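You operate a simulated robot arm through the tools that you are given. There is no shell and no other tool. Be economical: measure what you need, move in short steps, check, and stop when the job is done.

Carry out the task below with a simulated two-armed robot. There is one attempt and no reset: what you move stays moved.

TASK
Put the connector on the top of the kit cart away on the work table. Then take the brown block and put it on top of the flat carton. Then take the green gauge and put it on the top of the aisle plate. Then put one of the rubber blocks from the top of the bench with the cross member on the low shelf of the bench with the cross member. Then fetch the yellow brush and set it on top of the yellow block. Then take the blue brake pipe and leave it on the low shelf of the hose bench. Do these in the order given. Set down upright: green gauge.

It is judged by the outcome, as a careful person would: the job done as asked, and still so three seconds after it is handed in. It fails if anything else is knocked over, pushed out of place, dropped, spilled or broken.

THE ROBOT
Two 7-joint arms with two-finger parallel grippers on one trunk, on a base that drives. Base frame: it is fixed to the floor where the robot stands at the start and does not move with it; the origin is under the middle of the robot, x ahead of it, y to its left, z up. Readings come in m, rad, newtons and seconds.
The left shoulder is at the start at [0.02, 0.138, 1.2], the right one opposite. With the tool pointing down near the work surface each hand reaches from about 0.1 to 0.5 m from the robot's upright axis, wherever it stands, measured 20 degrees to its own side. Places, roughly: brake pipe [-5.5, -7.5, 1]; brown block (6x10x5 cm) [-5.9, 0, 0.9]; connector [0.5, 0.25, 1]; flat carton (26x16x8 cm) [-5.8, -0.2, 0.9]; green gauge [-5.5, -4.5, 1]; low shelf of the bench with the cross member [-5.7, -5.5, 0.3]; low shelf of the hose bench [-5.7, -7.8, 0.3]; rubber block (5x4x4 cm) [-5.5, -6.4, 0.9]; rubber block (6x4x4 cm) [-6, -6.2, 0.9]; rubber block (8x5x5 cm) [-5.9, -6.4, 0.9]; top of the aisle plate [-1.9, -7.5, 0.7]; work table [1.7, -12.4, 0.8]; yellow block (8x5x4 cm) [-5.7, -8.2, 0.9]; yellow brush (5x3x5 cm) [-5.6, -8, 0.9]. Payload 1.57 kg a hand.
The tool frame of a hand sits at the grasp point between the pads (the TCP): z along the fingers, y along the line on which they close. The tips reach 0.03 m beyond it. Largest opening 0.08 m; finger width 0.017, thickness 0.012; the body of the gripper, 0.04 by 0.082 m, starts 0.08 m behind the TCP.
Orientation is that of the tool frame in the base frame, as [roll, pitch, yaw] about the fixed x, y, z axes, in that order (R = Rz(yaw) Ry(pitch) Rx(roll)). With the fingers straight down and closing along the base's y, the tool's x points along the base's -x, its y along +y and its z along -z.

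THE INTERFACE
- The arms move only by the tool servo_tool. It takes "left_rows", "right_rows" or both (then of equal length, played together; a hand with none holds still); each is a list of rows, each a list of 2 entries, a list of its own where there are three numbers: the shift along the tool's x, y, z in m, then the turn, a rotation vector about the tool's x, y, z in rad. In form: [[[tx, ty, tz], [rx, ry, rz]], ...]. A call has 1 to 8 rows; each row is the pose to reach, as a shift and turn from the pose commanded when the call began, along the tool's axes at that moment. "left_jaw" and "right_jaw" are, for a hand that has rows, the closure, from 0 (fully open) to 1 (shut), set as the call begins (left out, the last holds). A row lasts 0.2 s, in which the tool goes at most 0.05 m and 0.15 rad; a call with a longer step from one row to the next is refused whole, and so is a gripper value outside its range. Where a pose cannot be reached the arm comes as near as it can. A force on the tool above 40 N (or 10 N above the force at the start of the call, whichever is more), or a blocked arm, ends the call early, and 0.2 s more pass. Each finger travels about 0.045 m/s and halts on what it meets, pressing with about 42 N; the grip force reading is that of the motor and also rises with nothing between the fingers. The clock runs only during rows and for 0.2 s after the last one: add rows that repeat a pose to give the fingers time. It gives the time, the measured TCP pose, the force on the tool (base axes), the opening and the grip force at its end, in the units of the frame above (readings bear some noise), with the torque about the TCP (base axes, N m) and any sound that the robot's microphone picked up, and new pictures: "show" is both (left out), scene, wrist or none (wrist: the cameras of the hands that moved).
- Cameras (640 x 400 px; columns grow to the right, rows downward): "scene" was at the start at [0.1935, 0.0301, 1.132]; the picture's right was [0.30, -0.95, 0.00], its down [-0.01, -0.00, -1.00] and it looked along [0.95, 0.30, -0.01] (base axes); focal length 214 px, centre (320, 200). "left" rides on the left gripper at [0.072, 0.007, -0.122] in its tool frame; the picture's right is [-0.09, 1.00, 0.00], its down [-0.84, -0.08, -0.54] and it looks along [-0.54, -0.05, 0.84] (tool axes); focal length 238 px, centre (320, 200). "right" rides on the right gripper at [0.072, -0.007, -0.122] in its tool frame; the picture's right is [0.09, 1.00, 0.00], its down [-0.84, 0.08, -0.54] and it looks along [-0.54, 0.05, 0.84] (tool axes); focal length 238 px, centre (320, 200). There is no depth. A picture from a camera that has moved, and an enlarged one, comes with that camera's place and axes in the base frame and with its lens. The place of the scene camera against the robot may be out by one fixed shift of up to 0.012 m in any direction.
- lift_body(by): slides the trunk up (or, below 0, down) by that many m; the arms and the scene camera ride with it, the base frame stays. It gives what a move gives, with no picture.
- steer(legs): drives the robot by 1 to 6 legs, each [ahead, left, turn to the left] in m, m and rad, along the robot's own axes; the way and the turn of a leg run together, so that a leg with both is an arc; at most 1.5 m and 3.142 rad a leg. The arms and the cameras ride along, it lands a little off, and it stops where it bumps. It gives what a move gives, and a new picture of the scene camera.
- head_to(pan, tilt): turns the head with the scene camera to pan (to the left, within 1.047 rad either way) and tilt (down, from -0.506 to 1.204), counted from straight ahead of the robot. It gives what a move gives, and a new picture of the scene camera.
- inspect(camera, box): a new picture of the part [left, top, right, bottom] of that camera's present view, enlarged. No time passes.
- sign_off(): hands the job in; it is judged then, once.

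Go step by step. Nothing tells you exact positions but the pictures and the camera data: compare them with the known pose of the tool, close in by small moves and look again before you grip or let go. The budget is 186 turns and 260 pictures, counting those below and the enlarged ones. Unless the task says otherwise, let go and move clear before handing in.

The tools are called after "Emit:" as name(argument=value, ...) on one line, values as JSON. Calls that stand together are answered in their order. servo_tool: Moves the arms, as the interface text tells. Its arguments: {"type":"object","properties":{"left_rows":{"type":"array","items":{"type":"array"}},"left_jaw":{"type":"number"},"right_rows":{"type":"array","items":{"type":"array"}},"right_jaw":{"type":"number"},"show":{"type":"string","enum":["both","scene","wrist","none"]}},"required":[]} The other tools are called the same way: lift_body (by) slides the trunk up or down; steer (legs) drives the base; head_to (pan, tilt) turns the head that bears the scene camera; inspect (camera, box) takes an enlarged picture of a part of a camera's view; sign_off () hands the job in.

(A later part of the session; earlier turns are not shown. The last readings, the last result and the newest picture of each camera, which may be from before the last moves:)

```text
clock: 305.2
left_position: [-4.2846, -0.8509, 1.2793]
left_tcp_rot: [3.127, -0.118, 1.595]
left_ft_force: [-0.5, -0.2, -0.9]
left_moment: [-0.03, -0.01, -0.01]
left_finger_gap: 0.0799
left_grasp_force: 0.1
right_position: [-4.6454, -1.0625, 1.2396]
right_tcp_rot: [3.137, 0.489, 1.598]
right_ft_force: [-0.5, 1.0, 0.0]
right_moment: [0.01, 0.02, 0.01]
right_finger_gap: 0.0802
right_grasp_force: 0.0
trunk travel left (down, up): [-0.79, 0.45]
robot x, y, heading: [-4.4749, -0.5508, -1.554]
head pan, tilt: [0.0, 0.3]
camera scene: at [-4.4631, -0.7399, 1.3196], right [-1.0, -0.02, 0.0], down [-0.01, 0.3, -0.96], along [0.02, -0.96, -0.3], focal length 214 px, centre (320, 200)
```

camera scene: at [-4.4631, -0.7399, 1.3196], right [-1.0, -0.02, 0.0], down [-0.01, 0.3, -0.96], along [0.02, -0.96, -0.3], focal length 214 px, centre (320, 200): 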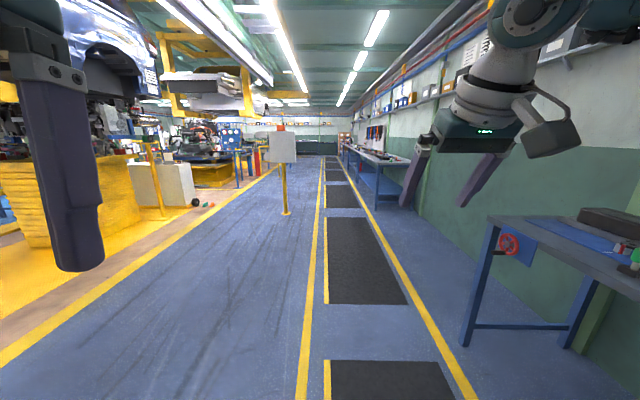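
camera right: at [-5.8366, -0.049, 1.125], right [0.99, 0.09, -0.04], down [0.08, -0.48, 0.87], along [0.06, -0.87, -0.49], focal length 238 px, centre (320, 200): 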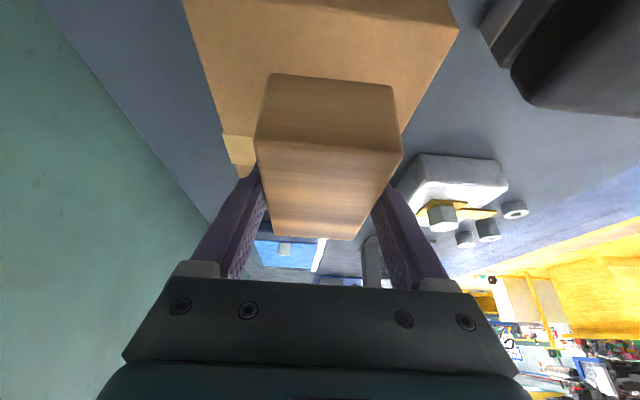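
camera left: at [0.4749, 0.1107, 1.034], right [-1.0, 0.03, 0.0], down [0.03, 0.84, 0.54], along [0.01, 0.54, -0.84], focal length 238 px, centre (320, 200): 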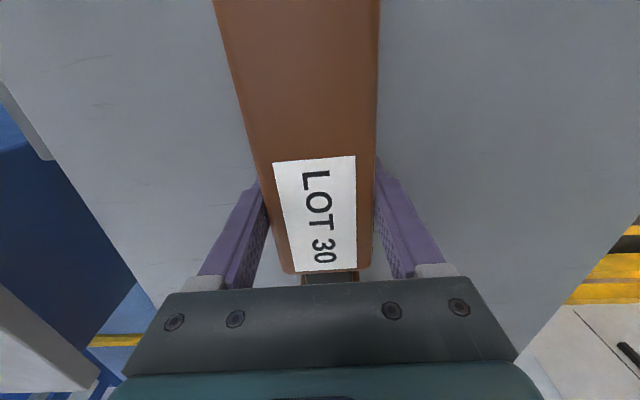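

The next bench begins near y≈-4.4. I drive down to it and turn right to face it.

Emit:
steer(legs=[[1.4, 0, -0.016], [1.4, 0, 0], [1.15, 0, 0], [0, 0, -1.57]])

Emit:
head_to(pan=0.0, tilt=0.45)

```text
clock: 327.9
left_position: [-4.6995, -4.6974, 1.2812]
left_tcp_rot: [3.13, -0.119, 0.057]
left_ft_force: [0.5, 0.6, 0.7]
left_moment: [-0.01, 0.02, 0.02]
left_finger_gap: 0.08
left_grasp_force: 0.1
right_position: [-4.9242, -4.3451, 1.2405]
right_tcp_rot: [3.136, 0.489, 0.06]
right_ft_force: [0.8, -0.5, 0.1]
right_moment: [0.0, 0.04, -0.01]
right_finger_gap: 0.0802
right_grasp_force: 0.1
trunk travel left (down, up): [-0.79, 0.45]
robot x, y, heading: [-4.4057, -4.5011, -3.083]
head pan, tilt: [0.0, 0.3]
camera scene: at [-4.5903, -4.5052, 1.3196], right [-0.05, 1.0, 0.0], down [0.3, 0.02, -0.96], along [-0.95, -0.05, -0.3], focal length 214 px, centre (320, 200)
```

scene: 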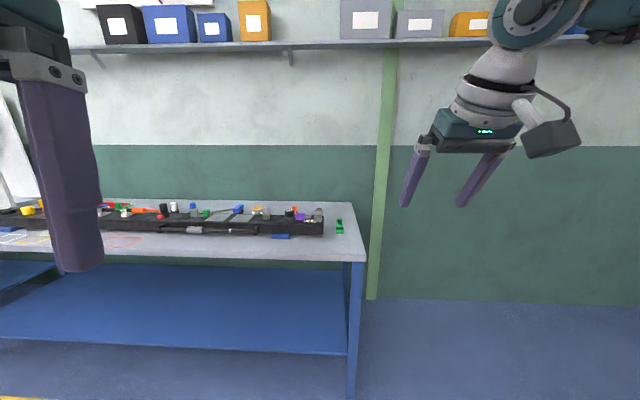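

```text
clock: 328.6
left_position: [-4.6998, -4.696, 1.2809]
left_tcp_rot: [3.13, -0.118, 0.058]
left_ft_force: [0.1, -0.5, -0.1]
left_moment: [0.01, -0.02, 0.0]
left_finger_gap: 0.0798
left_grasp_force: 0.0
right_position: [-4.9227, -4.3453, 1.2409]
right_tcp_rot: [3.135, 0.489, 0.061]
right_ft_force: [0.3, -0.7, 0.3]
right_moment: [0.0, -0.04, 0.01]
right_finger_gap: 0.08
right_grasp_force: 0.1
trunk travel left (down, up): [-0.79, 0.45]
robot x, y, heading: [-4.4039, -4.4985, -3.085]
head pan, tilt: [0.0, 0.45]
camera scene: at [-4.5888, -4.5051, 1.3057], right [-0.05, 1.0, 0.0], down [0.43, 0.02, -0.9], along [-0.9, -0.05, -0.43], focal length 214 px, centre (320, 200)
```

scene: 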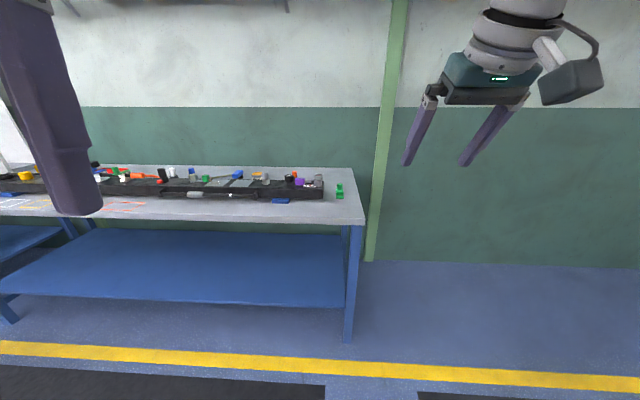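

Emit:
inspect(camera="scene", box=[220, 140, 400, 252])

```text
3.56 times, centred on (310, 196) of scene
camera zoom: at [-4.5888, -4.5051, 1.3057], right [-0.05, 1.0, 0.0], down [0.43, 0.02, -0.9], along [-0.9, -0.05, -0.43], focal length 763 px, centre (356, 214)
```

zoom: 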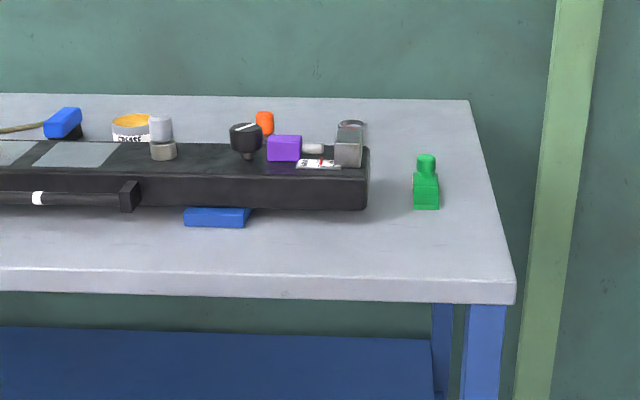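

The green gauge stands near [-5.56, -4.46], beside the end of a long black member. I straighten the right hand, then drive up so the gauge lies ahead to the right.

Emit:
servo_tool(right_rows=[[[0.03, 0, -0.01], [0, 0.12, 0]], [[0.06, 0, -0.02], [0, 0.24, 0]], [[0.09, 0, -0.03], [0, 0.36, 0]], [[0.1, 0, -0.04], [0, 0.489, 0]]], show="none")

Emit:
steer(legs=[[0, 0.1, -0.057], [0.68, 0, 0]])

Emit:
head_to(pan=-0.3, tilt=0.7)

Emit:
inspect(camera="right", box=[0, 0, 640, 400])

```text
clock: 329.6
left_position: [-4.7001, -4.6961, 1.2799]
left_tcp_rot: [3.13, -0.118, 0.058]
left_ft_force: [-0.5, 0.1, -0.2]
left_moment: [-0.01, 0.0, 0.02]
left_finger_gap: 0.0801
left_grasp_force: 0.0
right_position: [-4.8165, -4.3378, 1.2289]
right_tcp_rot: [3.136, -0.002, 0.063]
right_ft_force: [0.2, -1.0, -1.2]
right_moment: [0.02, -0.01, 0.01]
right_finger_gap: 0.0799
right_grasp_force: 0.0
trunk travel left (down, up): [-0.79, 0.45]
robot x, y, heading: [-4.4029, -4.494, -3.092]
head pan, tilt: [0.0, 0.45]
```

```text
clock: 334.2
left_position: [-5.3901, -4.7845, 1.2806]
left_tcp_rot: [3.128, -0.119, 0.01]
left_ft_force: [-0.1, 0.2, 0.1]
left_moment: [0.0, -0.01, 0.02]
left_finger_gap: 0.08
left_grasp_force: 0.1
right_position: [-5.4902, -4.4211, 1.2286]
right_tcp_rot: [3.136, 0.0, 0.012]
right_ft_force: [0.2, 0.3, -0.1]
right_moment: [-0.03, 0.04, 0.02]
right_finger_gap: 0.0801
right_grasp_force: 0.1
trunk travel left (down, up): [-0.79, 0.45]
robot x, y, heading: [-5.0838, -4.6027, -3.139]
head pan, tilt: [0.0, 0.45]
camera scene: at [-5.2708, -4.5982, 1.3057], right [0.0, 1.0, 0.0], down [0.44, 0.0, -0.9], along [-0.9, 0.0, -0.44], focal length 214 px, centre (320, 200)
```

scene: 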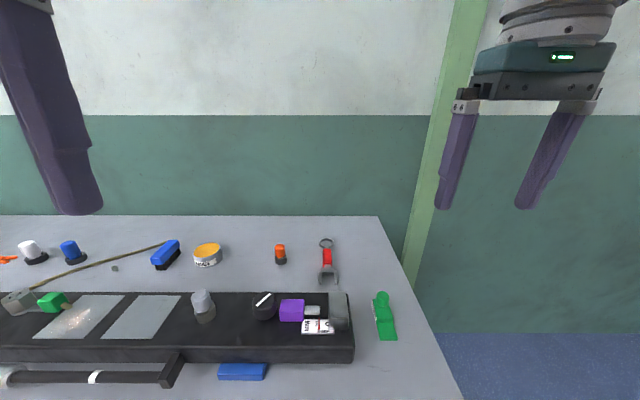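

```text
clock: 335.0
left_position: [-5.391, -4.7837, 1.2805]
left_tcp_rot: [3.129, -0.118, 0.009]
left_ft_force: [0.7, 0.3, 0.3]
left_moment: [0.0, -0.03, 0.0]
left_finger_gap: 0.08
left_grasp_force: 0.1
right_position: [-5.4907, -4.4206, 1.2277]
right_tcp_rot: [3.139, 0.001, 0.013]
right_ft_force: [-0.5, 0.3, -0.5]
right_moment: [0.0, -0.02, 0.02]
right_finger_gap: 0.0801
right_grasp_force: 0.0
trunk travel left (down, up): [-0.79, 0.45]
robot x, y, heading: [-5.0889, -4.5976, -3.143]
head pan, tilt: [-0.3, 0.7]
camera scene: at [-5.2602, -4.5731, 1.2836], right [0.29, 0.96, 0.0], down [0.62, -0.19, -0.77], along [-0.73, 0.22, -0.64], focal length 214 px, centre (320, 200)
```

scene: 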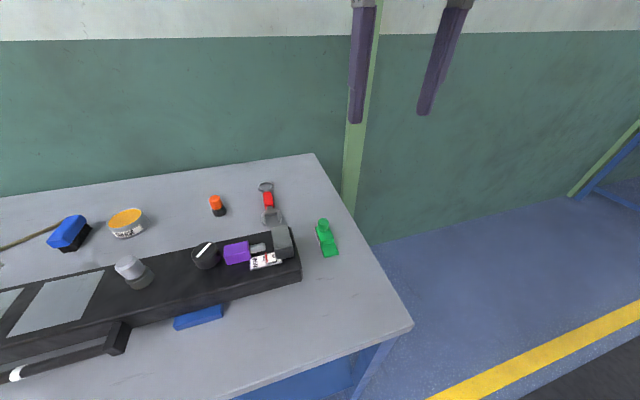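

```text
1.00 times, centred on (320, 200) of right (not enlarged: the box is as wide or as high as the picture)
camera zoom: at [-5.4195, -4.4125, 1.3506], right [0.1, -0.99, 0.0], down [-0.84, -0.09, 0.54], along [-0.54, -0.06, -0.84], focal length 238 px, centre (320, 200)
```

zoom: 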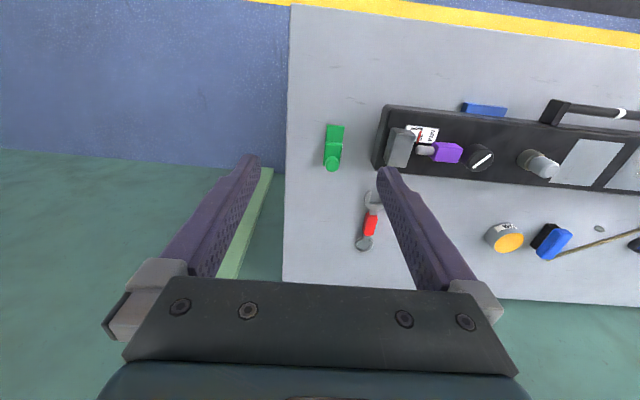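

The gauge is a small green box with a neck, about 3.5 cm wide, standing upright. I move a little closer and bring the right hand over it.

Emit:
steer(legs=[[0.06, 0, 0]])

Emit:
servo_tool(right_rows=[[[-0.008, 0.01, 0.045], [0, 0, 0]], [[-0.016, 0.02, 0.09], [0, 0, 0]], [[-0.022, 0.03, 0.135], [0, 0, 0]], [[-0.027, 0.038, 0.175], [0, 0, 0]]])

```text
clock: 335.9
left_position: [-5.4503, -4.7845, 1.2804]
left_tcp_rot: [3.129, -0.119, 0.008]
left_ft_force: [0.2, 0.1, -0.4]
left_moment: [0.03, -0.01, 0.0]
left_finger_gap: 0.0801
left_grasp_force: 0.2
right_position: [-5.55, -4.4217, 1.2287]
right_tcp_rot: [3.138, 0.002, 0.013]
right_ft_force: [0.9, -0.1, -0.5]
right_moment: [0.0, 0.0, 0.01]
right_finger_gap: 0.0799
right_grasp_force: 0.0
trunk travel left (down, up): [-0.79, 0.45]
robot x, y, heading: [-5.1471, -4.6019, -3.138]
head pan, tilt: [-0.3, 0.7]
camera scene: at [-5.3195, -4.573, 1.2835], right [0.29, 0.96, 0.0], down [0.62, -0.19, -0.76], along [-0.73, 0.22, -0.64], focal length 214 px, centre (320, 200)
```

scene: 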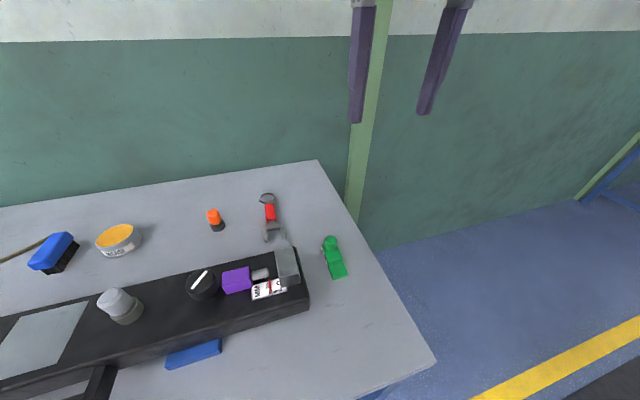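

```text
clock: 336.9
left_position: [-5.4499, -4.784, 1.2794]
left_tcp_rot: [3.129, -0.119, 0.008]
left_ft_force: [-0.2, 0.1, 0.7]
left_moment: [0.02, 0.01, 0.01]
left_finger_gap: 0.0802
left_grasp_force: 0.1
right_position: [-5.5757, -4.4629, 1.0536]
right_tcp_rot: [3.138, 0.001, 0.013]
right_ft_force: [-0.1, 0.3, -0.2]
right_moment: [-0.03, -0.02, 0.01]
right_finger_gap: 0.08
right_grasp_force: 0.1
trunk travel left (down, up): [-0.79, 0.45]
robot x, y, heading: [-5.1486, -4.6006, -3.137]
head pan, tilt: [-0.3, 0.7]
camera scene: at [-5.3195, -4.573, 1.2835], right [0.29, 0.96, 0.0], down [0.62, -0.19, -0.76], along [-0.73, 0.22, -0.64], focal length 214 px, centre (320, 200)
camera right: at [-5.5054, -4.4548, 1.1754], right [0.11, -0.99, 0.0], down [-0.84, -0.09, 0.54], along [-0.54, -0.06, -0.84], focal length 238 px, centre (320, 200)
```

scene: 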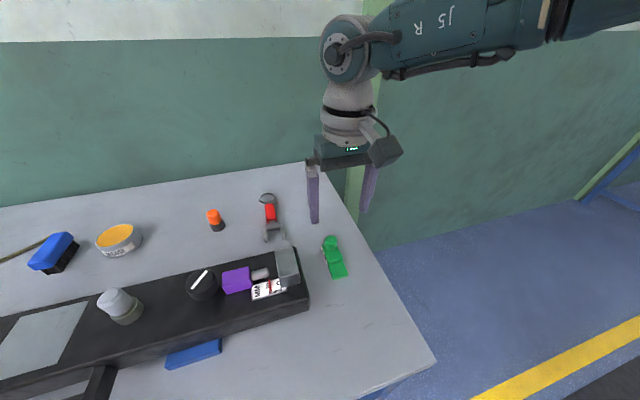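
right: 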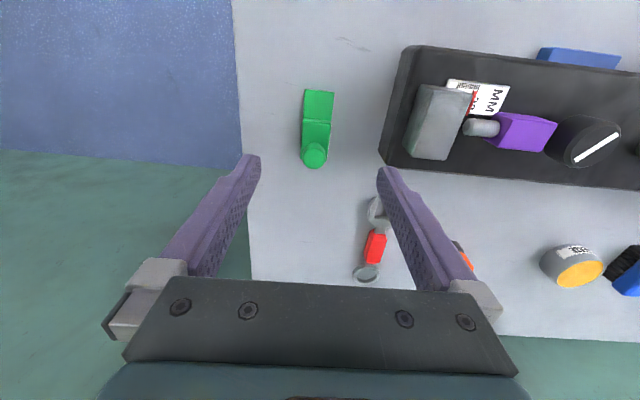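

Emit:
inspect(camera="right", box=[260, 70, 380, 190])

Emit:
inspect(camera="scene", box=[290, 215, 380, 295])

```text
3.33 times, centred on (320, 130) of right
camera zoom: at [-5.5054, -4.4548, 1.1754], right [0.11, -0.99, 0.0], down [-0.84, -0.09, 0.54], along [-0.54, -0.06, -0.84], focal length 794 px, centre (320, 433)
```

zoom: 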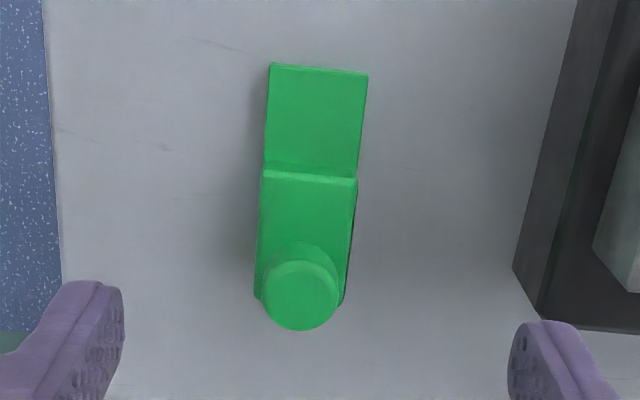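

```text
5.00 times, centred on (335, 255) of scene
camera zoom: at [-5.3195, -4.573, 1.2835], right [0.29, 0.96, 0.0], down [0.62, -0.19, -0.76], along [-0.73, 0.22, -0.64], focal length 1072 px, centre (245, -75)
```

zoom: 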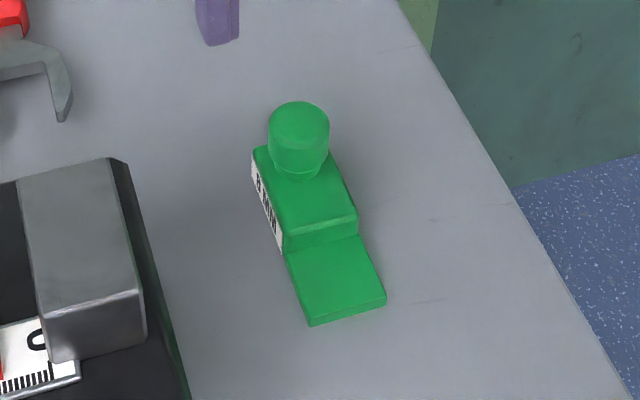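

It is upright: a flat foot, a body about 4 cm wide and a knob on top. I line up over the body (≈[-5.606, -4.462]) and lower with the trunk.

Emit:
servo_tool(right_rows=[[[-0.015, 0, 0], [0, 0, 0]], [[-0.03, 0, 0], [0, 0, 0]]], show="none")

Emit:
lift_body(by=-0.12)

Emit:
inspect(camera="right", box=[200, 50, 440, 250])

Emit:
inspect(camera="scene", box=[250, 140, 410, 300])

```text
clock: 337.5
left_position: [-5.4492, -4.786, 1.2797]
left_tcp_rot: [3.13, -0.119, 0.007]
left_ft_force: [0.3, -0.1, 0.0]
left_moment: [-0.02, -0.01, -0.03]
left_finger_gap: 0.0801
left_grasp_force: 0.1
right_position: [-5.599, -4.4613, 1.054]
right_tcp_rot: [3.135, 0.0, 0.014]
right_ft_force: [1.3, 0.5, 0.8]
right_moment: [-0.01, 0.0, 0.0]
right_finger_gap: 0.08
right_grasp_force: 0.0
right hand out of reach, approached as far as the arm can: row 2
trunk travel left (down, up): [-0.79, 0.45]
robot x, y, heading: [-5.1482, -4.5994, -3.139]
head pan, tilt: [-0.3, 0.7]
```

```text
clock: 339.0
left_position: [-5.4504, -4.7844, 1.1601]
left_tcp_rot: [3.13, -0.119, 0.008]
left_ft_force: [0.6, -1.2, 0.2]
left_moment: [0.03, -0.03, -0.01]
left_finger_gap: 0.0798
left_grasp_force: 0.0
right_position: [-5.5975, -4.4609, 0.9336]
right_tcp_rot: [3.139, 0.0, 0.013]
right_ft_force: [-0.6, 0.7, -0.2]
right_moment: [0.02, 0.01, 0.0]
right_finger_gap: 0.08
right_grasp_force: 0.0
trunk travel left (down, up): [-0.67, 0.57]
robot x, y, heading: [-5.1474, -4.598, -3.141]
head pan, tilt: [-0.3, 0.7]
```

```text
2.00 times, centred on (320, 150) of right
camera zoom: at [-5.5274, -4.4537, 1.0563], right [0.1, -0.99, 0.0], down [-0.84, -0.09, 0.54], along [-0.54, -0.06, -0.84], focal length 477 px, centre (320, 300)
```

zoom: 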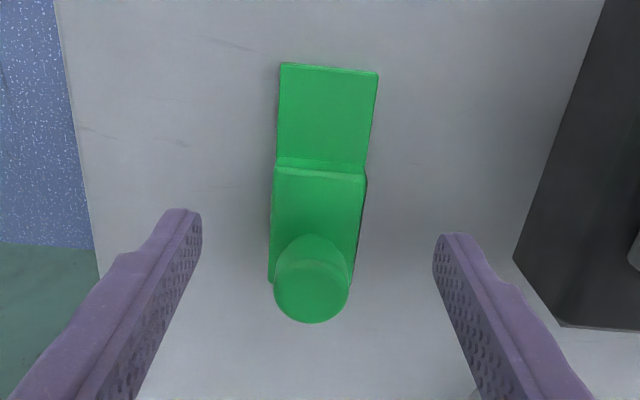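

```text
2.50 times, centred on (330, 220) of scene
camera zoom: at [-5.3196, -4.573, 1.1635], right [0.29, 0.96, 0.0], down [0.62, -0.19, -0.77], along [-0.73, 0.22, -0.64], focal length 536 px, centre (295, 150)
```

zoom: 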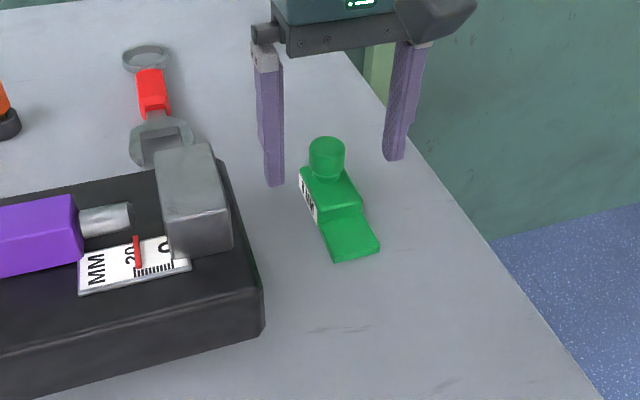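

Emit:
lift_body(by=-0.045)

Emit:
inspect(camera="scene", box=[250, 140, 410, 300])

```text
clock: 339.9
left_position: [-5.4495, -4.7837, 1.1155]
left_tcp_rot: [3.13, -0.119, 0.005]
left_ft_force: [-1.5, 0.0, -0.3]
left_moment: [-0.01, 0.01, -0.01]
left_finger_gap: 0.08
left_grasp_force: 0.0
right_position: [-5.5979, -4.4614, 0.8885]
right_tcp_rot: [3.138, -0.002, 0.01]
right_ft_force: [8.1, -0.6, 16.4]
right_moment: [0.77, -0.17, -0.39]
right_finger_gap: 0.0792
right_grasp_force: 0.1
trunk travel left (down, up): [-0.625, 0.615]
robot x, y, heading: [-5.1459, -4.6041, -3.137]
head pan, tilt: [-0.3, 0.7]
```

```text
2.50 times, centred on (330, 220) of scene
camera zoom: at [-5.3194, -4.5727, 1.1188], right [0.29, 0.96, 0.0], down [0.62, -0.19, -0.77], along [-0.73, 0.22, -0.64], focal length 536 px, centre (295, 150)
```

zoom: 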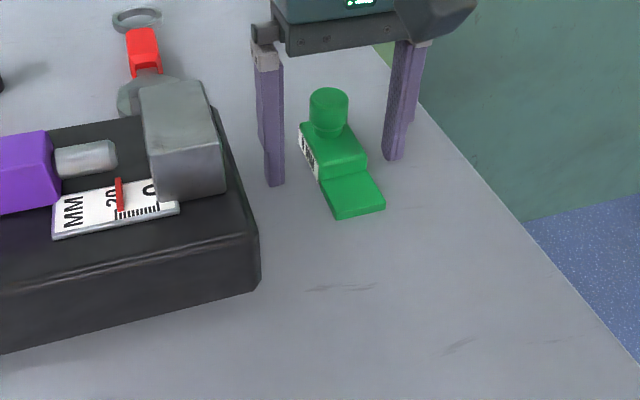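

The fingertips touch the table; I raise 5 mm and close.

Emit:
lift_body(by=0.006)

Emit:
servo_tool(right_rows=[[[0, 0, 0], [0, 0, 0]], [[0, 0, 0], [0, 0, 0]], [[0, 0, 0], [0, 0, 0]], [[0, 0, 0], [0, 0, 0]], [[0, 0, 0], [0, 0, 0]]], right_jaw=1, show="none")

Emit:
lift_body(by=0.1)

Emit:
inspect(camera="right", box=[200, 50, 440, 250])

```text
clock: 340.5
left_position: [-5.45, -4.7848, 1.1208]
left_tcp_rot: [3.13, -0.119, 0.007]
left_ft_force: [-0.4, 0.7, -0.2]
left_moment: [0.02, 0.02, -0.01]
left_finger_gap: 0.08
left_grasp_force: 0.0
right_position: [-5.5985, -4.4625, 0.8952]
right_tcp_rot: [3.138, 0.001, 0.012]
right_ft_force: [-0.2, -1.2, -0.2]
right_moment: [0.0, -0.03, -0.02]
right_finger_gap: 0.0802
right_grasp_force: 0.2
trunk travel left (down, up): [-0.631, 0.609]
robot x, y, heading: [-5.1453, -4.6008, -3.14]
head pan, tilt: [-0.3, 0.7]
```

```text
clock: 341.7
left_position: [-5.4497, -4.7836, 1.122]
left_tcp_rot: [3.13, -0.119, 0.007]
left_ft_force: [-0.4, 0.2, -1.0]
left_moment: [0.0, -0.02, 0.04]
left_finger_gap: 0.0799
left_grasp_force: 0.0
right_position: [-5.5979, -4.4618, 0.8948]
right_tcp_rot: [3.138, 0.001, 0.013]
right_ft_force: [-0.1, 1.2, 0.7]
right_moment: [0.03, -0.01, 0.02]
right_finger_gap: 0.0353
right_grasp_force: 35.7
trunk travel left (down, up): [-0.631, 0.609]
robot x, y, heading: [-5.1467, -4.5954, -3.136]
head pan, tilt: [-0.3, 0.7]
```

```text
clock: 343.0
left_position: [-5.4494, -4.7835, 1.2216]
left_tcp_rot: [3.128, -0.119, 0.007]
left_ft_force: [0.7, 0.1, 0.3]
left_moment: [-0.01, 0.03, 0.01]
left_finger_gap: 0.0798
left_grasp_force: 0.2
right_position: [-5.5985, -4.4626, 0.9955]
right_tcp_rot: [3.139, 0.001, 0.013]
right_ft_force: [0.2, -0.5, -0.4]
right_moment: [-0.02, 0.0, -0.04]
right_finger_gap: 0.035
right_grasp_force: 41.9
trunk travel left (down, up): [-0.731, 0.509]
robot x, y, heading: [-5.1473, -4.597, -3.139]
head pan, tilt: [-0.3, 0.7]
```

```text
2.00 times, centred on (320, 150) of right
camera zoom: at [-5.5272, -4.4537, 1.1171], right [0.1, -0.99, 0.0], down [-0.84, -0.09, 0.54], along [-0.54, -0.06, -0.84], focal length 477 px, centre (320, 300)
```

zoom: 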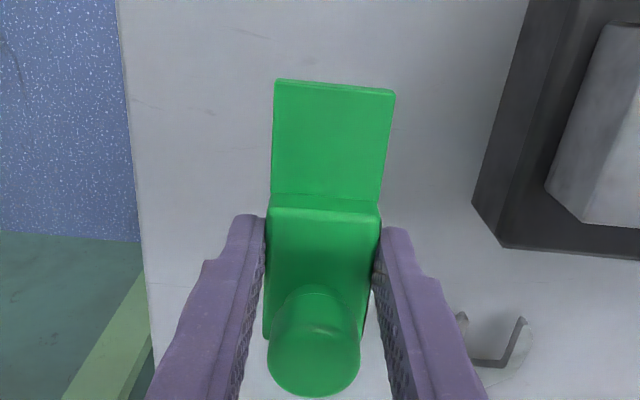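

The gauge is held upright. I back off, pull the hand in, and turn to look for the aisle plate near [-1.9, -7.5].

Emit:
steer(legs=[[-0.6, 0, 0], [0, 0, 1.57]])

Emit:
servo_tool(right_rows=[[[0.04, 0, -0.03], [0, 0, 0]], [[0.08, 0, -0.06], [0, 0, 0]], [[0.12, 0, -0.09], [0, 0, 0]]], show="none")

Emit:
head_to(pan=0.7, tilt=0.25)

```text
clock: 350.2
left_position: [-4.3733, -4.9053, 1.2205]
left_tcp_rot: [3.131, -0.117, 1.567]
left_ft_force: [1.1, 0.4, 0.2]
left_moment: [0.0, -0.01, 0.02]
left_finger_gap: 0.08
left_grasp_force: 0.2
right_position: [-4.6987, -5.0516, 0.9952]
right_tcp_rot: [3.138, 0.0, 1.572]
right_ft_force: [-0.2, 0.2, -1.1]
right_moment: [0.03, 0.0, -0.01]
right_finger_gap: 0.0353
right_grasp_force: 42.2
trunk travel left (down, up): [-0.731, 0.509]
robot x, y, heading: [-4.5534, -4.6049, -1.579]
head pan, tilt: [-0.3, 0.7]
camera scene: at [-4.5733, -4.779, 1.2245], right [-0.95, 0.3, 0.0], down [0.2, 0.61, -0.76], along [-0.23, -0.73, -0.64], focal length 214 px, centre (320, 200)
```

scene: 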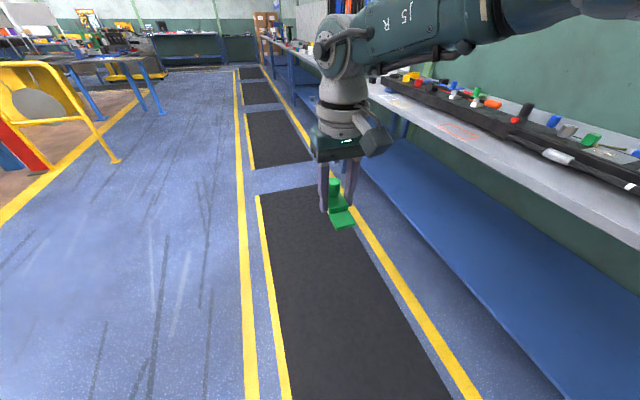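

```text
clock: 351.0
left_position: [-4.3736, -4.906, 1.2216]
left_tcp_rot: [3.128, -0.12, 1.566]
left_ft_force: [-0.1, 0.0, -0.6]
left_moment: [0.0, -0.04, 0.02]
left_finger_gap: 0.0801
left_grasp_force: 0.1
right_position: [-4.7025, -4.9319, 1.0854]
right_tcp_rot: [3.139, -0.001, 1.569]
right_ft_force: [-0.8, -0.6, -0.5]
right_moment: [0.0, -0.01, -0.02]
right_finger_gap: 0.0351
right_grasp_force: 41.7
trunk travel left (down, up): [-0.731, 0.509]
robot x, y, heading: [-4.5532, -4.5983, -1.575]
head pan, tilt: [-0.3, 0.7]
```

```text
clock: 352.2
left_position: [-4.3748, -4.9063, 1.2214]
left_tcp_rot: [3.129, -0.119, 1.569]
left_ft_force: [0.2, -0.4, -0.1]
left_moment: [0.01, -0.01, 0.0]
left_finger_gap: 0.08
left_grasp_force: 0.1
right_position: [-4.7008, -4.9332, 1.0853]
right_tcp_rot: [3.138, 0.0, 1.573]
right_ft_force: [0.2, 1.0, -1.4]
right_moment: [0.02, 0.02, 0.04]
right_finger_gap: 0.035
right_grasp_force: 41.8
trunk travel left (down, up): [-0.731, 0.509]
robot x, y, heading: [-4.5552, -4.6025, -1.573]
head pan, tilt: [0.7, 0.25]
camera scene: at [-4.488, -4.77, 1.2653], right [-0.77, -0.64, 0.0], down [-0.16, 0.19, -0.97], along [0.62, -0.75, -0.25], focal length 214 px, centre (320, 200)
```

scene: 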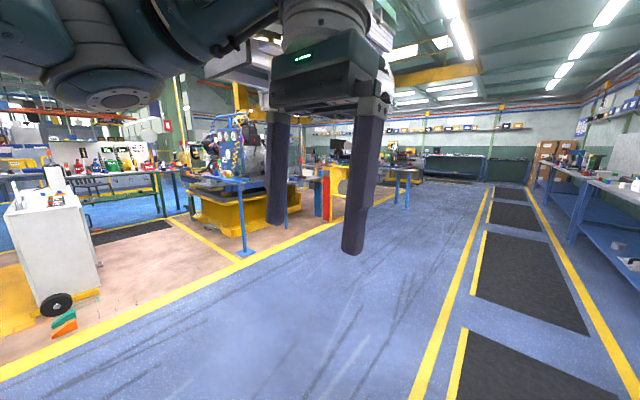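

Emit:
steer(legs=[[1.4, 0.3, 0], [1.2, 0.2, 0.8]])

Emit:
head_to(pan=0.5, tilt=0.35)

```text
clock: 365.0
left_position: [-3.2707, -7.0326, 1.2229]
left_tcp_rot: [3.131, -0.119, 2.413]
left_ft_force: [0.1, 0.1, 0.6]
left_moment: [0.02, 0.01, 0.03]
left_finger_gap: 0.0799
left_grasp_force: 0.1
right_position: [-3.4693, -7.2941, 1.0861]
right_tcp_rot: [3.137, 0.0, 2.417]
right_ft_force: [0.1, -0.1, -0.7]
right_moment: [0.0, 0.01, -0.01]
right_finger_gap: 0.0349
right_grasp_force: 41.0
trunk travel left (down, up): [-0.731, 0.509]
robot x, y, heading: [-3.6192, -6.9617, -0.733]
head pan, tilt: [0.7, 0.25]
cut short: leg 2
camera scene: at [-3.4439, -7.0326, 1.2653], right [-0.04, -1.0, 0.0], down [-0.25, 0.01, -0.97], along [0.97, -0.03, -0.25], focal length 214 px, centre (320, 200)
```

scene: 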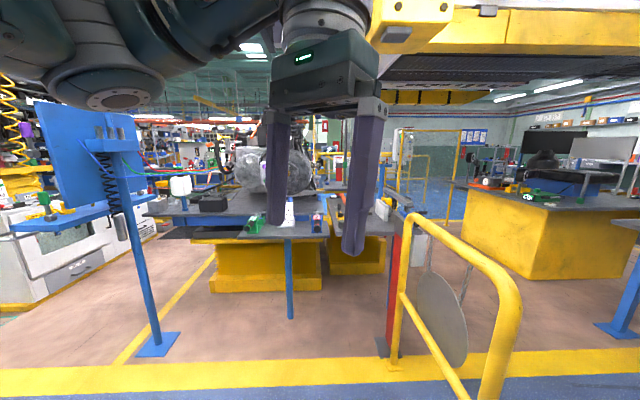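

```text
clock: 365.7
left_position: [-3.2708, -7.0334, 1.2206]
left_tcp_rot: [3.128, -0.119, 2.411]
left_ft_force: [0.5, 0.2, -1.1]
left_moment: [-0.03, -0.04, -0.02]
left_finger_gap: 0.08
left_grasp_force: 0.0
right_position: [-3.4688, -7.2945, 1.0842]
right_tcp_rot: [3.138, 0.002, 2.415]
right_ft_force: [1.0, 0.3, -0.6]
right_moment: [0.03, -0.02, 0.01]
right_finger_gap: 0.035
right_grasp_force: 42.1
trunk travel left (down, up): [-0.731, 0.509]
robot x, y, heading: [-3.6205, -6.9629, -0.734]
head pan, tilt: [0.499, 0.351]
camera scene: at [-3.4466, -7.051, 1.2559], right [-0.23, -0.97, 0.0], down [-0.33, 0.08, -0.94], along [0.91, -0.22, -0.34], focal length 214 px, centre (320, 200)
```

scene: 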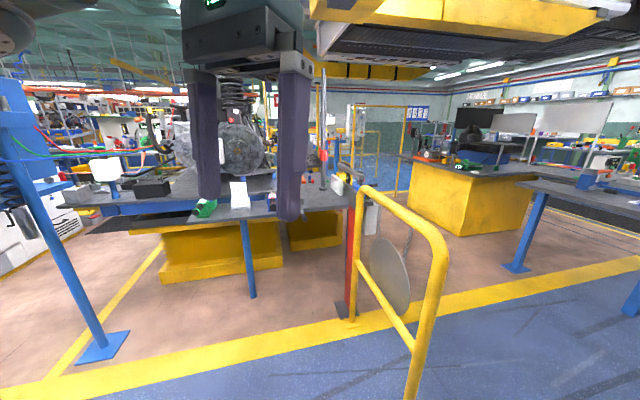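

Emit:
inspect(camera="scene", box=[60, 140, 460, 330])

```text
1.60 times, centred on (260, 235) of scene
camera zoom: at [-3.4466, -7.051, 1.2559], right [-0.23, -0.97, 0.0], down [-0.33, 0.08, -0.94], along [0.91, -0.22, -0.34], focal length 343 px, centre (416, 144)
```

zoom: 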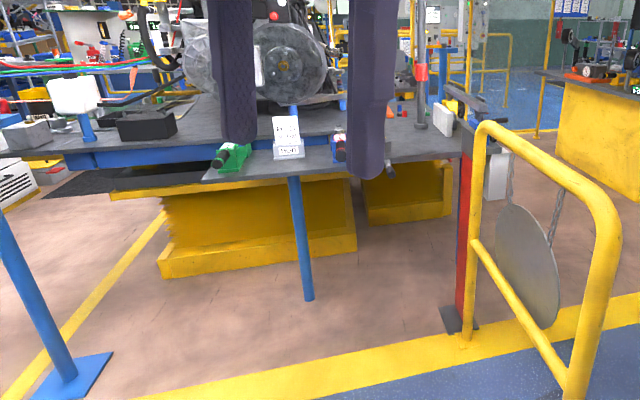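

The aisle plate seems to be the grey plate on a blue post in front of the engine stand (front edge x≈-2.1, y≈-6.6..-7.5). I face east and come closer between the posts.

Emit:
steer(legs=[[0, 0, 0.733], [0.7, 0.05, 0]])

Emit:
head_to(pan=0.0, tilt=0.5)

```text
clock: 371.6
left_position: [-2.5952, -6.7404, 1.2204]
left_tcp_rot: [3.129, -0.12, -3.141]
left_ft_force: [-0.3, -0.2, -0.1]
left_moment: [0.03, -0.02, -0.02]
left_finger_gap: 0.0802
left_grasp_force: 0.0
right_position: [-2.5694, -7.0666, 1.0859]
right_tcp_rot: [3.139, -0.003, -3.137]
right_ft_force: [-0.5, 0.1, -0.9]
right_moment: [-0.02, 0.05, -0.02]
right_finger_gap: 0.0349
right_grasp_force: 42.0
trunk travel left (down, up): [-0.731, 0.509]
robot x, y, heading: [-2.8991, -6.9217, -0.005]
head pan, tilt: [0.499, 0.351]
camera scene: at [-2.7115, -6.8751, 1.2559], right [0.47, -0.88, 0.0], down [-0.3, -0.16, -0.94], along [0.83, 0.45, -0.34], focal length 214 px, centre (320, 200)
```

scene: 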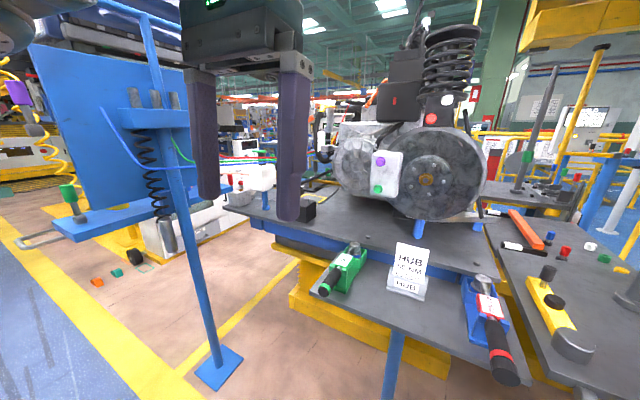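

```text
clock: 372.5
left_position: [-2.5943, -6.7395, 1.2209]
left_tcp_rot: [3.13, -0.12, 3.142]
left_ft_force: [0.2, 0.3, -0.3]
left_moment: [0.01, -0.02, -0.02]
left_finger_gap: 0.0799
left_grasp_force: 0.1
right_position: [-2.5704, -7.0667, 1.0859]
right_tcp_rot: [3.138, -0.003, -3.139]
right_ft_force: [-0.5, -0.8, -0.8]
right_moment: [0.0, -0.04, -0.01]
right_finger_gap: 0.0351
right_grasp_force: 42.1
trunk travel left (down, up): [-0.731, 0.509]
robot x, y, heading: [-2.9021, -6.9219, -0.008]
head pan, tilt: [0.0, 0.499]
camera scene: at [-2.7025, -6.9197, 1.2422], right [0.0, -1.0, 0.0], down [-0.48, 0.0, -0.88], along [0.88, 0.0, -0.48], focal length 214 px, centre (320, 200)
```

scene: 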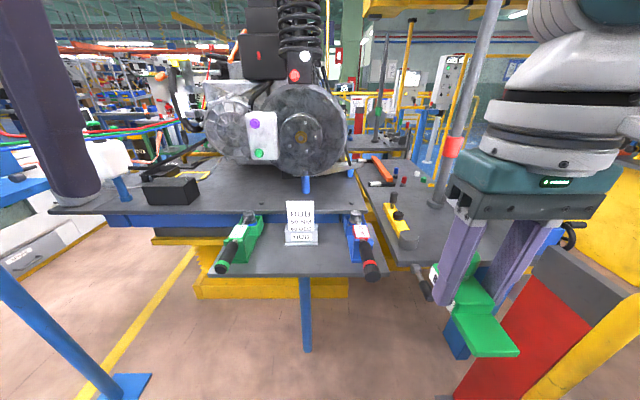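

Two plates: one with a HUB sign at y≈-6.85 and another to the right around [-1.9, -7.45], which matches the aisle plate. I raise the trunk and look at it.

Emit:
lift_body(by=0.3)

Emit:
head_to(pan=-0.5, tilt=0.65)

Emit:
head_to(pan=-1.0, tilt=0.65)

```text
clock: 375.5
left_position: [-2.5952, -6.7394, 1.521]
left_tcp_rot: [3.129, -0.121, -3.142]
left_ft_force: [0.1, 0.4, -0.2]
left_moment: [0.01, 0.02, 0.01]
left_finger_gap: 0.0798
left_grasp_force: 0.1
right_position: [-2.5718, -7.0672, 1.3864]
right_tcp_rot: [3.139, -0.002, -3.138]
right_ft_force: [0.3, 0.4, -0.6]
right_moment: [-0.03, -0.01, -0.03]
right_finger_gap: 0.0351
right_grasp_force: 42.1
trunk travel left (down, up): [-1.031, 0.209]
robot x, y, heading: [-2.9028, -6.9201, -0.002]
head pan, tilt: [0.0, 0.499]
```

```text
clock: 376.4
left_position: [-2.596, -6.7387, 1.5211]
left_tcp_rot: [3.13, -0.122, 3.141]
left_ft_force: [-0.1, -0.2, -0.2]
left_moment: [-0.04, -0.02, 0.0]
left_finger_gap: 0.0799
left_grasp_force: 0.1
right_position: [-2.5707, -7.0668, 1.385]
right_tcp_rot: [3.136, -0.002, -3.139]
right_ft_force: [-0.5, -0.4, -0.1]
right_moment: [-0.01, 0.02, -0.01]
right_finger_gap: 0.0351
right_grasp_force: 42.1
trunk travel left (down, up): [-1.031, 0.209]
robot x, y, heading: [-2.8996, -6.9184, -0.004]
head pan, tilt: [-0.499, 0.649]
camera scene: at [-2.7175, -6.9612, 1.5289], right [-0.48, -0.88, 0.0], down [-0.53, 0.29, -0.8], along [0.7, -0.38, -0.6], focal length 214 px, centre (320, 200)
```

scene: 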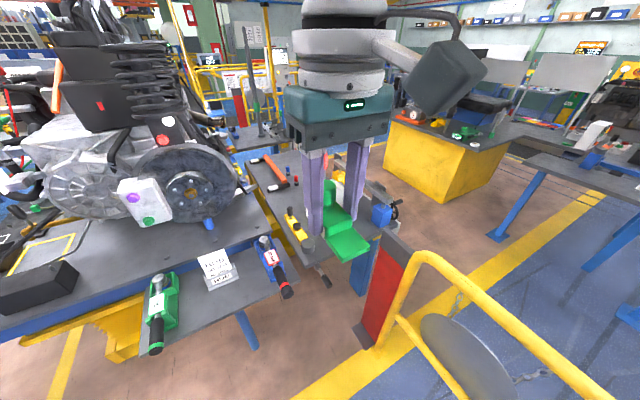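

```text
clock: 377.4
left_position: [-2.5969, -6.7386, 1.5206]
left_tcp_rot: [3.128, -0.12, -3.141]
left_ft_force: [-0.3, 0.0, 0.7]
left_moment: [0.0, 0.01, 0.0]
left_finger_gap: 0.0801
left_grasp_force: 0.1
right_position: [-2.5699, -7.0659, 1.386]
right_tcp_rot: [3.137, -0.002, -3.139]
right_ft_force: [0.3, 0.6, -1.0]
right_moment: [0.0, -0.02, 0.0]
right_finger_gap: 0.0351
right_grasp_force: 41.3
trunk travel left (down, up): [-1.031, 0.209]
robot x, y, heading: [-2.9002, -6.9201, -0.0]
head pan, tilt: [-1.0, 0.649]
camera scene: at [-2.7469, -6.9925, 1.5288], right [-0.84, -0.54, 0.0], down [-0.32, 0.51, -0.8], along [0.43, -0.67, -0.6], focal length 214 px, centre (320, 200)
```

scene: 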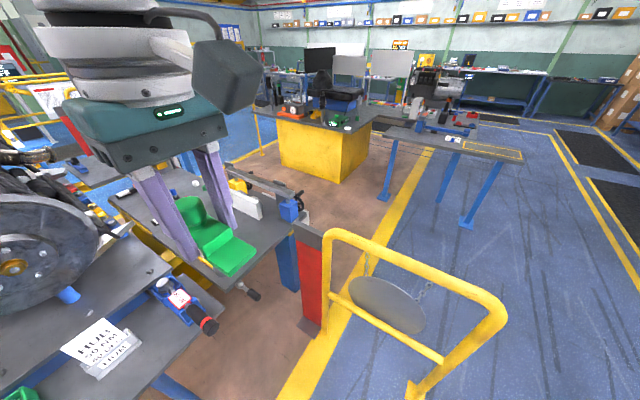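

The held gauge hides the plate's middle; I shift the right hand inward and look again.

Emit:
servo_tool(right_rows=[[[0, 0.04, 0], [0, 0, 0]], [[0, 0.08, 0], [0, 0, 0]], [[0, 0.11, 0], [0, 0, 0]]], show="none")

Emit:
steer(legs=[[0.25, 0, 0]])

Emit:
inspect(camera="scene", box=[0, 100, 400, 350])

```text
clock: 378.2
left_position: [-2.5959, -6.7409, 1.5207]
left_tcp_rot: [3.13, -0.119, 3.142]
left_ft_force: [0.2, 0.7, -0.5]
left_moment: [0.0, 0.03, 0.03]
left_finger_gap: 0.0799
left_grasp_force: 0.1
right_position: [-2.573, -6.9575, 1.3854]
right_tcp_rot: [3.137, -0.002, -3.138]
right_ft_force: [-0.9, -0.3, -0.7]
right_moment: [0.0, -0.01, 0.04]
right_finger_gap: 0.0349
right_grasp_force: 42.1
trunk travel left (down, up): [-1.031, 0.209]
robot x, y, heading: [-2.9002, -6.9197, 0.002]
head pan, tilt: [-1.0, 0.649]
```

```text
clock: 380.0
left_position: [-2.347, -6.7405, 1.5211]
left_tcp_rot: [3.128, -0.12, 3.141]
left_ft_force: [0.1, 0.6, -0.1]
left_moment: [0.02, 0.01, 0.03]
left_finger_gap: 0.0803
left_grasp_force: 0.1
right_position: [-2.3233, -6.9581, 1.3863]
right_tcp_rot: [3.137, -0.001, -3.137]
right_ft_force: [0.5, 0.0, -0.9]
right_moment: [0.0, -0.03, 0.0]
right_finger_gap: 0.0351
right_grasp_force: 41.8
trunk travel left (down, up): [-1.031, 0.209]
robot x, y, heading: [-2.651, -6.9224, -0.001]
head pan, tilt: [-1.0, 0.649]
camera scene: at [-2.4976, -6.9936, 1.5288], right [-0.84, -0.54, 0.0], down [-0.32, 0.51, -0.8], along [0.43, -0.67, -0.6], focal length 214 px, centre (320, 200)
```

scene: 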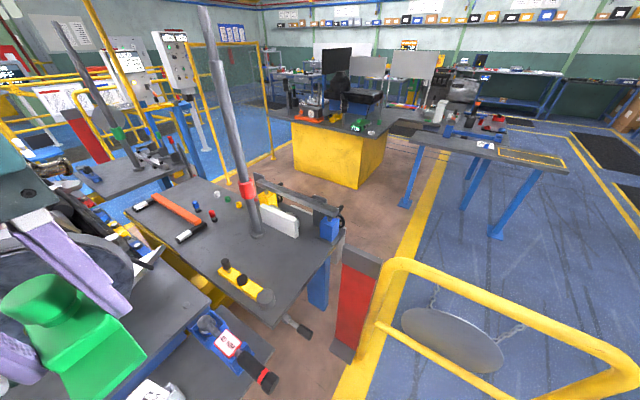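

```text
1.60 times, centred on (200, 225) of scene
camera zoom: at [-2.4976, -6.9936, 1.5288], right [-0.84, -0.54, 0.0], down [-0.32, 0.51, -0.8], along [0.43, -0.67, -0.6], focal length 343 px, centre (512, 160)
```

zoom: 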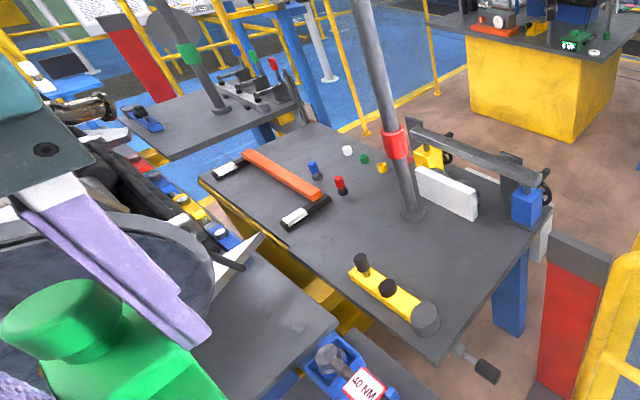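

The aisle plate (x -2.16..-0.98, y -7.19..-7.75, z≈0.7) has a free spot near [-2.04, -7.39], between the yellow tool, the pole and the white block. I move in to about [-2.45, -7.02].

Emit:
steer(legs=[[0.12, -0.1, 0], [0.08, 0, 0]])

Emit:
servo_tool(right_rows=[[[-0.01, -0.04, 0], [0, 0, 0]], [[-0.02, -0.08, 0], [0, 0, 0]], [[-0.04, -0.12, 0.01], [0, 0, 0]], [[-0.06, -0.16, 0.03], [0, 0, 0]], [[-0.08, -0.2, 0.05], [0, 0, 0]], [[-0.09, -0.24, 0.07], [0, 0, 0]]], show="both")

```text
clock: 381.2
left_position: [-2.2845, -6.8027, 1.5206]
left_tcp_rot: [3.128, -0.121, 3.122]
left_ft_force: [0.3, 1.4, 1.2]
left_moment: [-0.04, 0.01, 0.02]
left_finger_gap: 0.0802
left_grasp_force: 0.0
right_position: [-2.2651, -7.0203, 1.3854]
right_tcp_rot: [3.138, 0.003, 3.129]
right_ft_force: [0.2, -0.6, -1.1]
right_moment: [-0.03, -0.02, 0.01]
right_finger_gap: 0.0351
right_grasp_force: 42.1
trunk travel left (down, up): [-1.031, 0.209]
robot x, y, heading: [-2.5918, -6.9744, -0.028]
head pan, tilt: [-1.0, 0.649]
stopped in leg 1: the robot was blocked; the commanded pose is now the measured one
camera scene: at [-2.4408, -7.0525, 1.5286], right [-0.85, -0.52, 0.0], down [-0.32, 0.52, -0.8], along [0.41, -0.68, -0.61], focal length 214 px, centre (320, 200)
```

scene: 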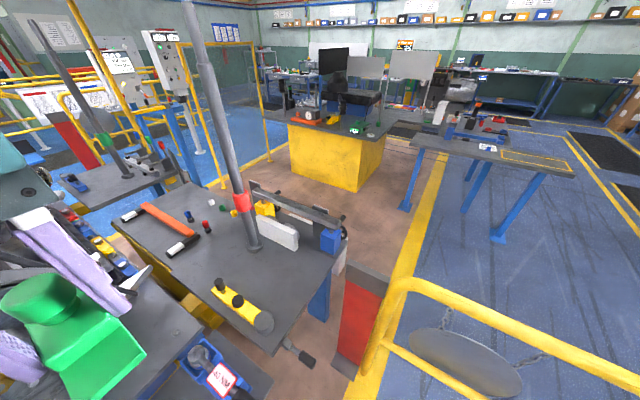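

```text
clock: 382.6
left_position: [-2.2857, -6.8025, 1.5194]
left_tcp_rot: [3.127, -0.12, 3.124]
left_ft_force: [0.4, 0.9, 0.9]
left_moment: [-0.01, 0.0, -0.04]
left_finger_gap: 0.0801
left_grasp_force: 0.0
right_position: [-2.1818, -7.2604, 1.3148]
right_tcp_rot: [3.137, 0.002, 3.126]
right_ft_force: [-0.2, -0.1, -0.4]
right_moment: [-0.03, -0.01, -0.01]
right_finger_gap: 0.0351
right_grasp_force: 42.1
trunk travel left (down, up): [-1.031, 0.209]
robot x, y, heading: [-2.5905, -6.9806, -0.026]
head pan, tilt: [-1.0, 0.649]
camera scene: at [-2.4409, -7.0524, 1.5287], right [-0.85, -0.52, 0.0], down [-0.32, 0.52, -0.8], along [0.41, -0.68, -0.61], focal length 214 px, centre (320, 200)
camera right: at [-2.2543, -7.2675, 1.4367], right [-0.08, 1.0, 0.0], down [0.84, 0.06, 0.54], along [0.54, 0.05, -0.84], focal length 238 px, centre (320, 200)
```

scene: 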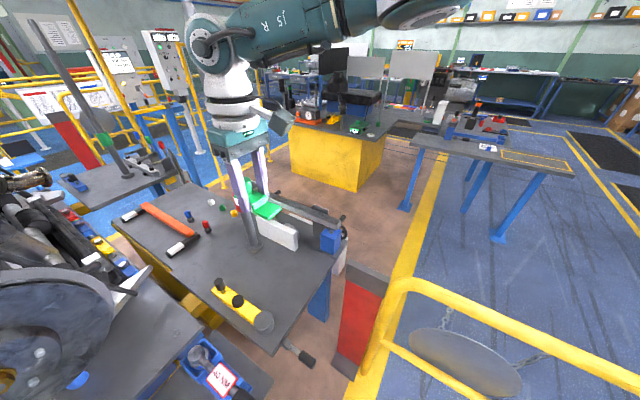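
right: 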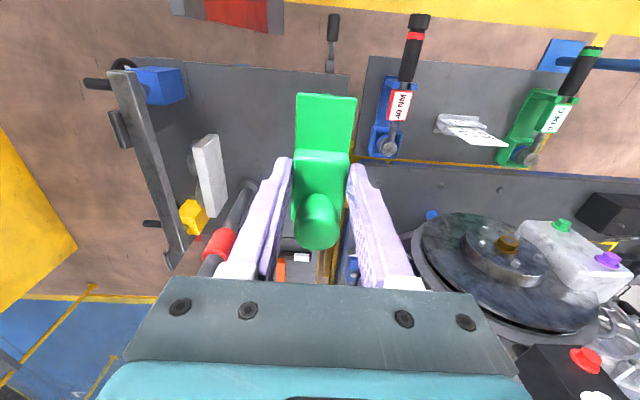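

The base was stopped early; perhaps something high up touches with the trunk raised. I lower the trunk and look before trying again.

Emit:
lift_body(by=-0.33)

Emit:
head_to(pan=-0.3, tilt=-0.3)

Emit:
head_to(pan=-0.7, tilt=0.9)

```text
clock: 385.8
left_position: [-2.2831, -6.8036, 1.1915]
left_tcp_rot: [3.13, -0.118, 3.124]
left_ft_force: [0.2, 0.8, -0.6]
left_moment: [0.02, 0.0, 0.01]
left_finger_gap: 0.0799
left_grasp_force: 0.0
right_position: [-2.181, -7.2608, 0.9863]
right_tcp_rot: [3.138, 0.002, 3.128]
right_ft_force: [0.0, -0.4, -0.9]
right_moment: [-0.02, 0.03, 0.01]
right_finger_gap: 0.035
right_grasp_force: 42.1
trunk travel left (down, up): [-0.701, 0.539]
robot x, y, heading: [-2.5943, -6.977, -0.021]
head pan, tilt: [-1.0, 0.649]
```

```text
clock: 387.0
left_position: [-2.2859, -6.8038, 1.191]
left_tcp_rot: [3.13, -0.12, 3.123]
left_ft_force: [-0.9, 1.0, 0.6]
left_moment: [0.02, 0.04, -0.01]
left_finger_gap: 0.0798
left_grasp_force: 0.0
right_position: [-2.1803, -7.2616, 0.9859]
right_tcp_rot: [3.138, 0.002, 3.126]
right_ft_force: [0.8, -1.0, -1.1]
right_moment: [-0.04, 0.02, -0.03]
right_finger_gap: 0.0348
right_grasp_force: 42.0
trunk travel left (down, up): [-0.701, 0.539]
robot x, y, heading: [-2.5927, -6.9815, -0.022]
head pan, tilt: [-0.3, -0.3]
camera scene: at [-2.4112, -7.0038, 1.2838], right [-0.32, -0.95, 0.0], down [0.28, -0.09, -0.96], along [0.91, -0.3, 0.29], focal length 214 px, centre (320, 200)
```

scene: 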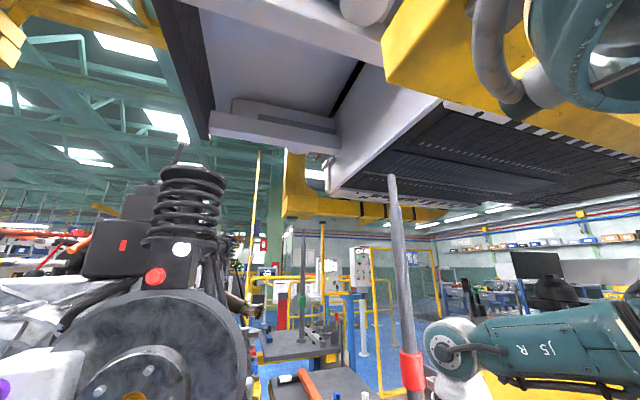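

```text
clock: 388.4
left_position: [-2.2849, -6.8042, 1.1911]
left_tcp_rot: [3.13, -0.119, 3.123]
left_ft_force: [0.7, 0.5, 0.6]
left_moment: [-0.02, -0.02, 0.01]
left_finger_gap: 0.0802
left_grasp_force: 0.1
right_position: [-2.1825, -7.2622, 0.9862]
right_tcp_rot: [3.137, 0.001, 3.126]
right_ft_force: [0.0, -0.2, -1.6]
right_moment: [0.03, 0.0, 0.01]
right_finger_gap: 0.0349
right_grasp_force: 42.2
trunk travel left (down, up): [-0.701, 0.539]
robot x, y, heading: [-2.5952, -6.9803, -0.026]
head pan, tilt: [-0.7, 0.901]
camera scene: at [-2.429, -7.0288, 1.1784], right [-0.66, -0.75, 0.0], down [-0.59, 0.52, -0.62], along [0.47, -0.41, -0.78], focal length 214 px, centre (320, 200)
```

scene: 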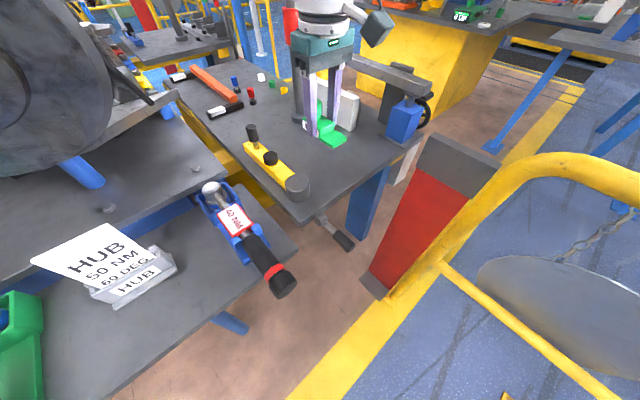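

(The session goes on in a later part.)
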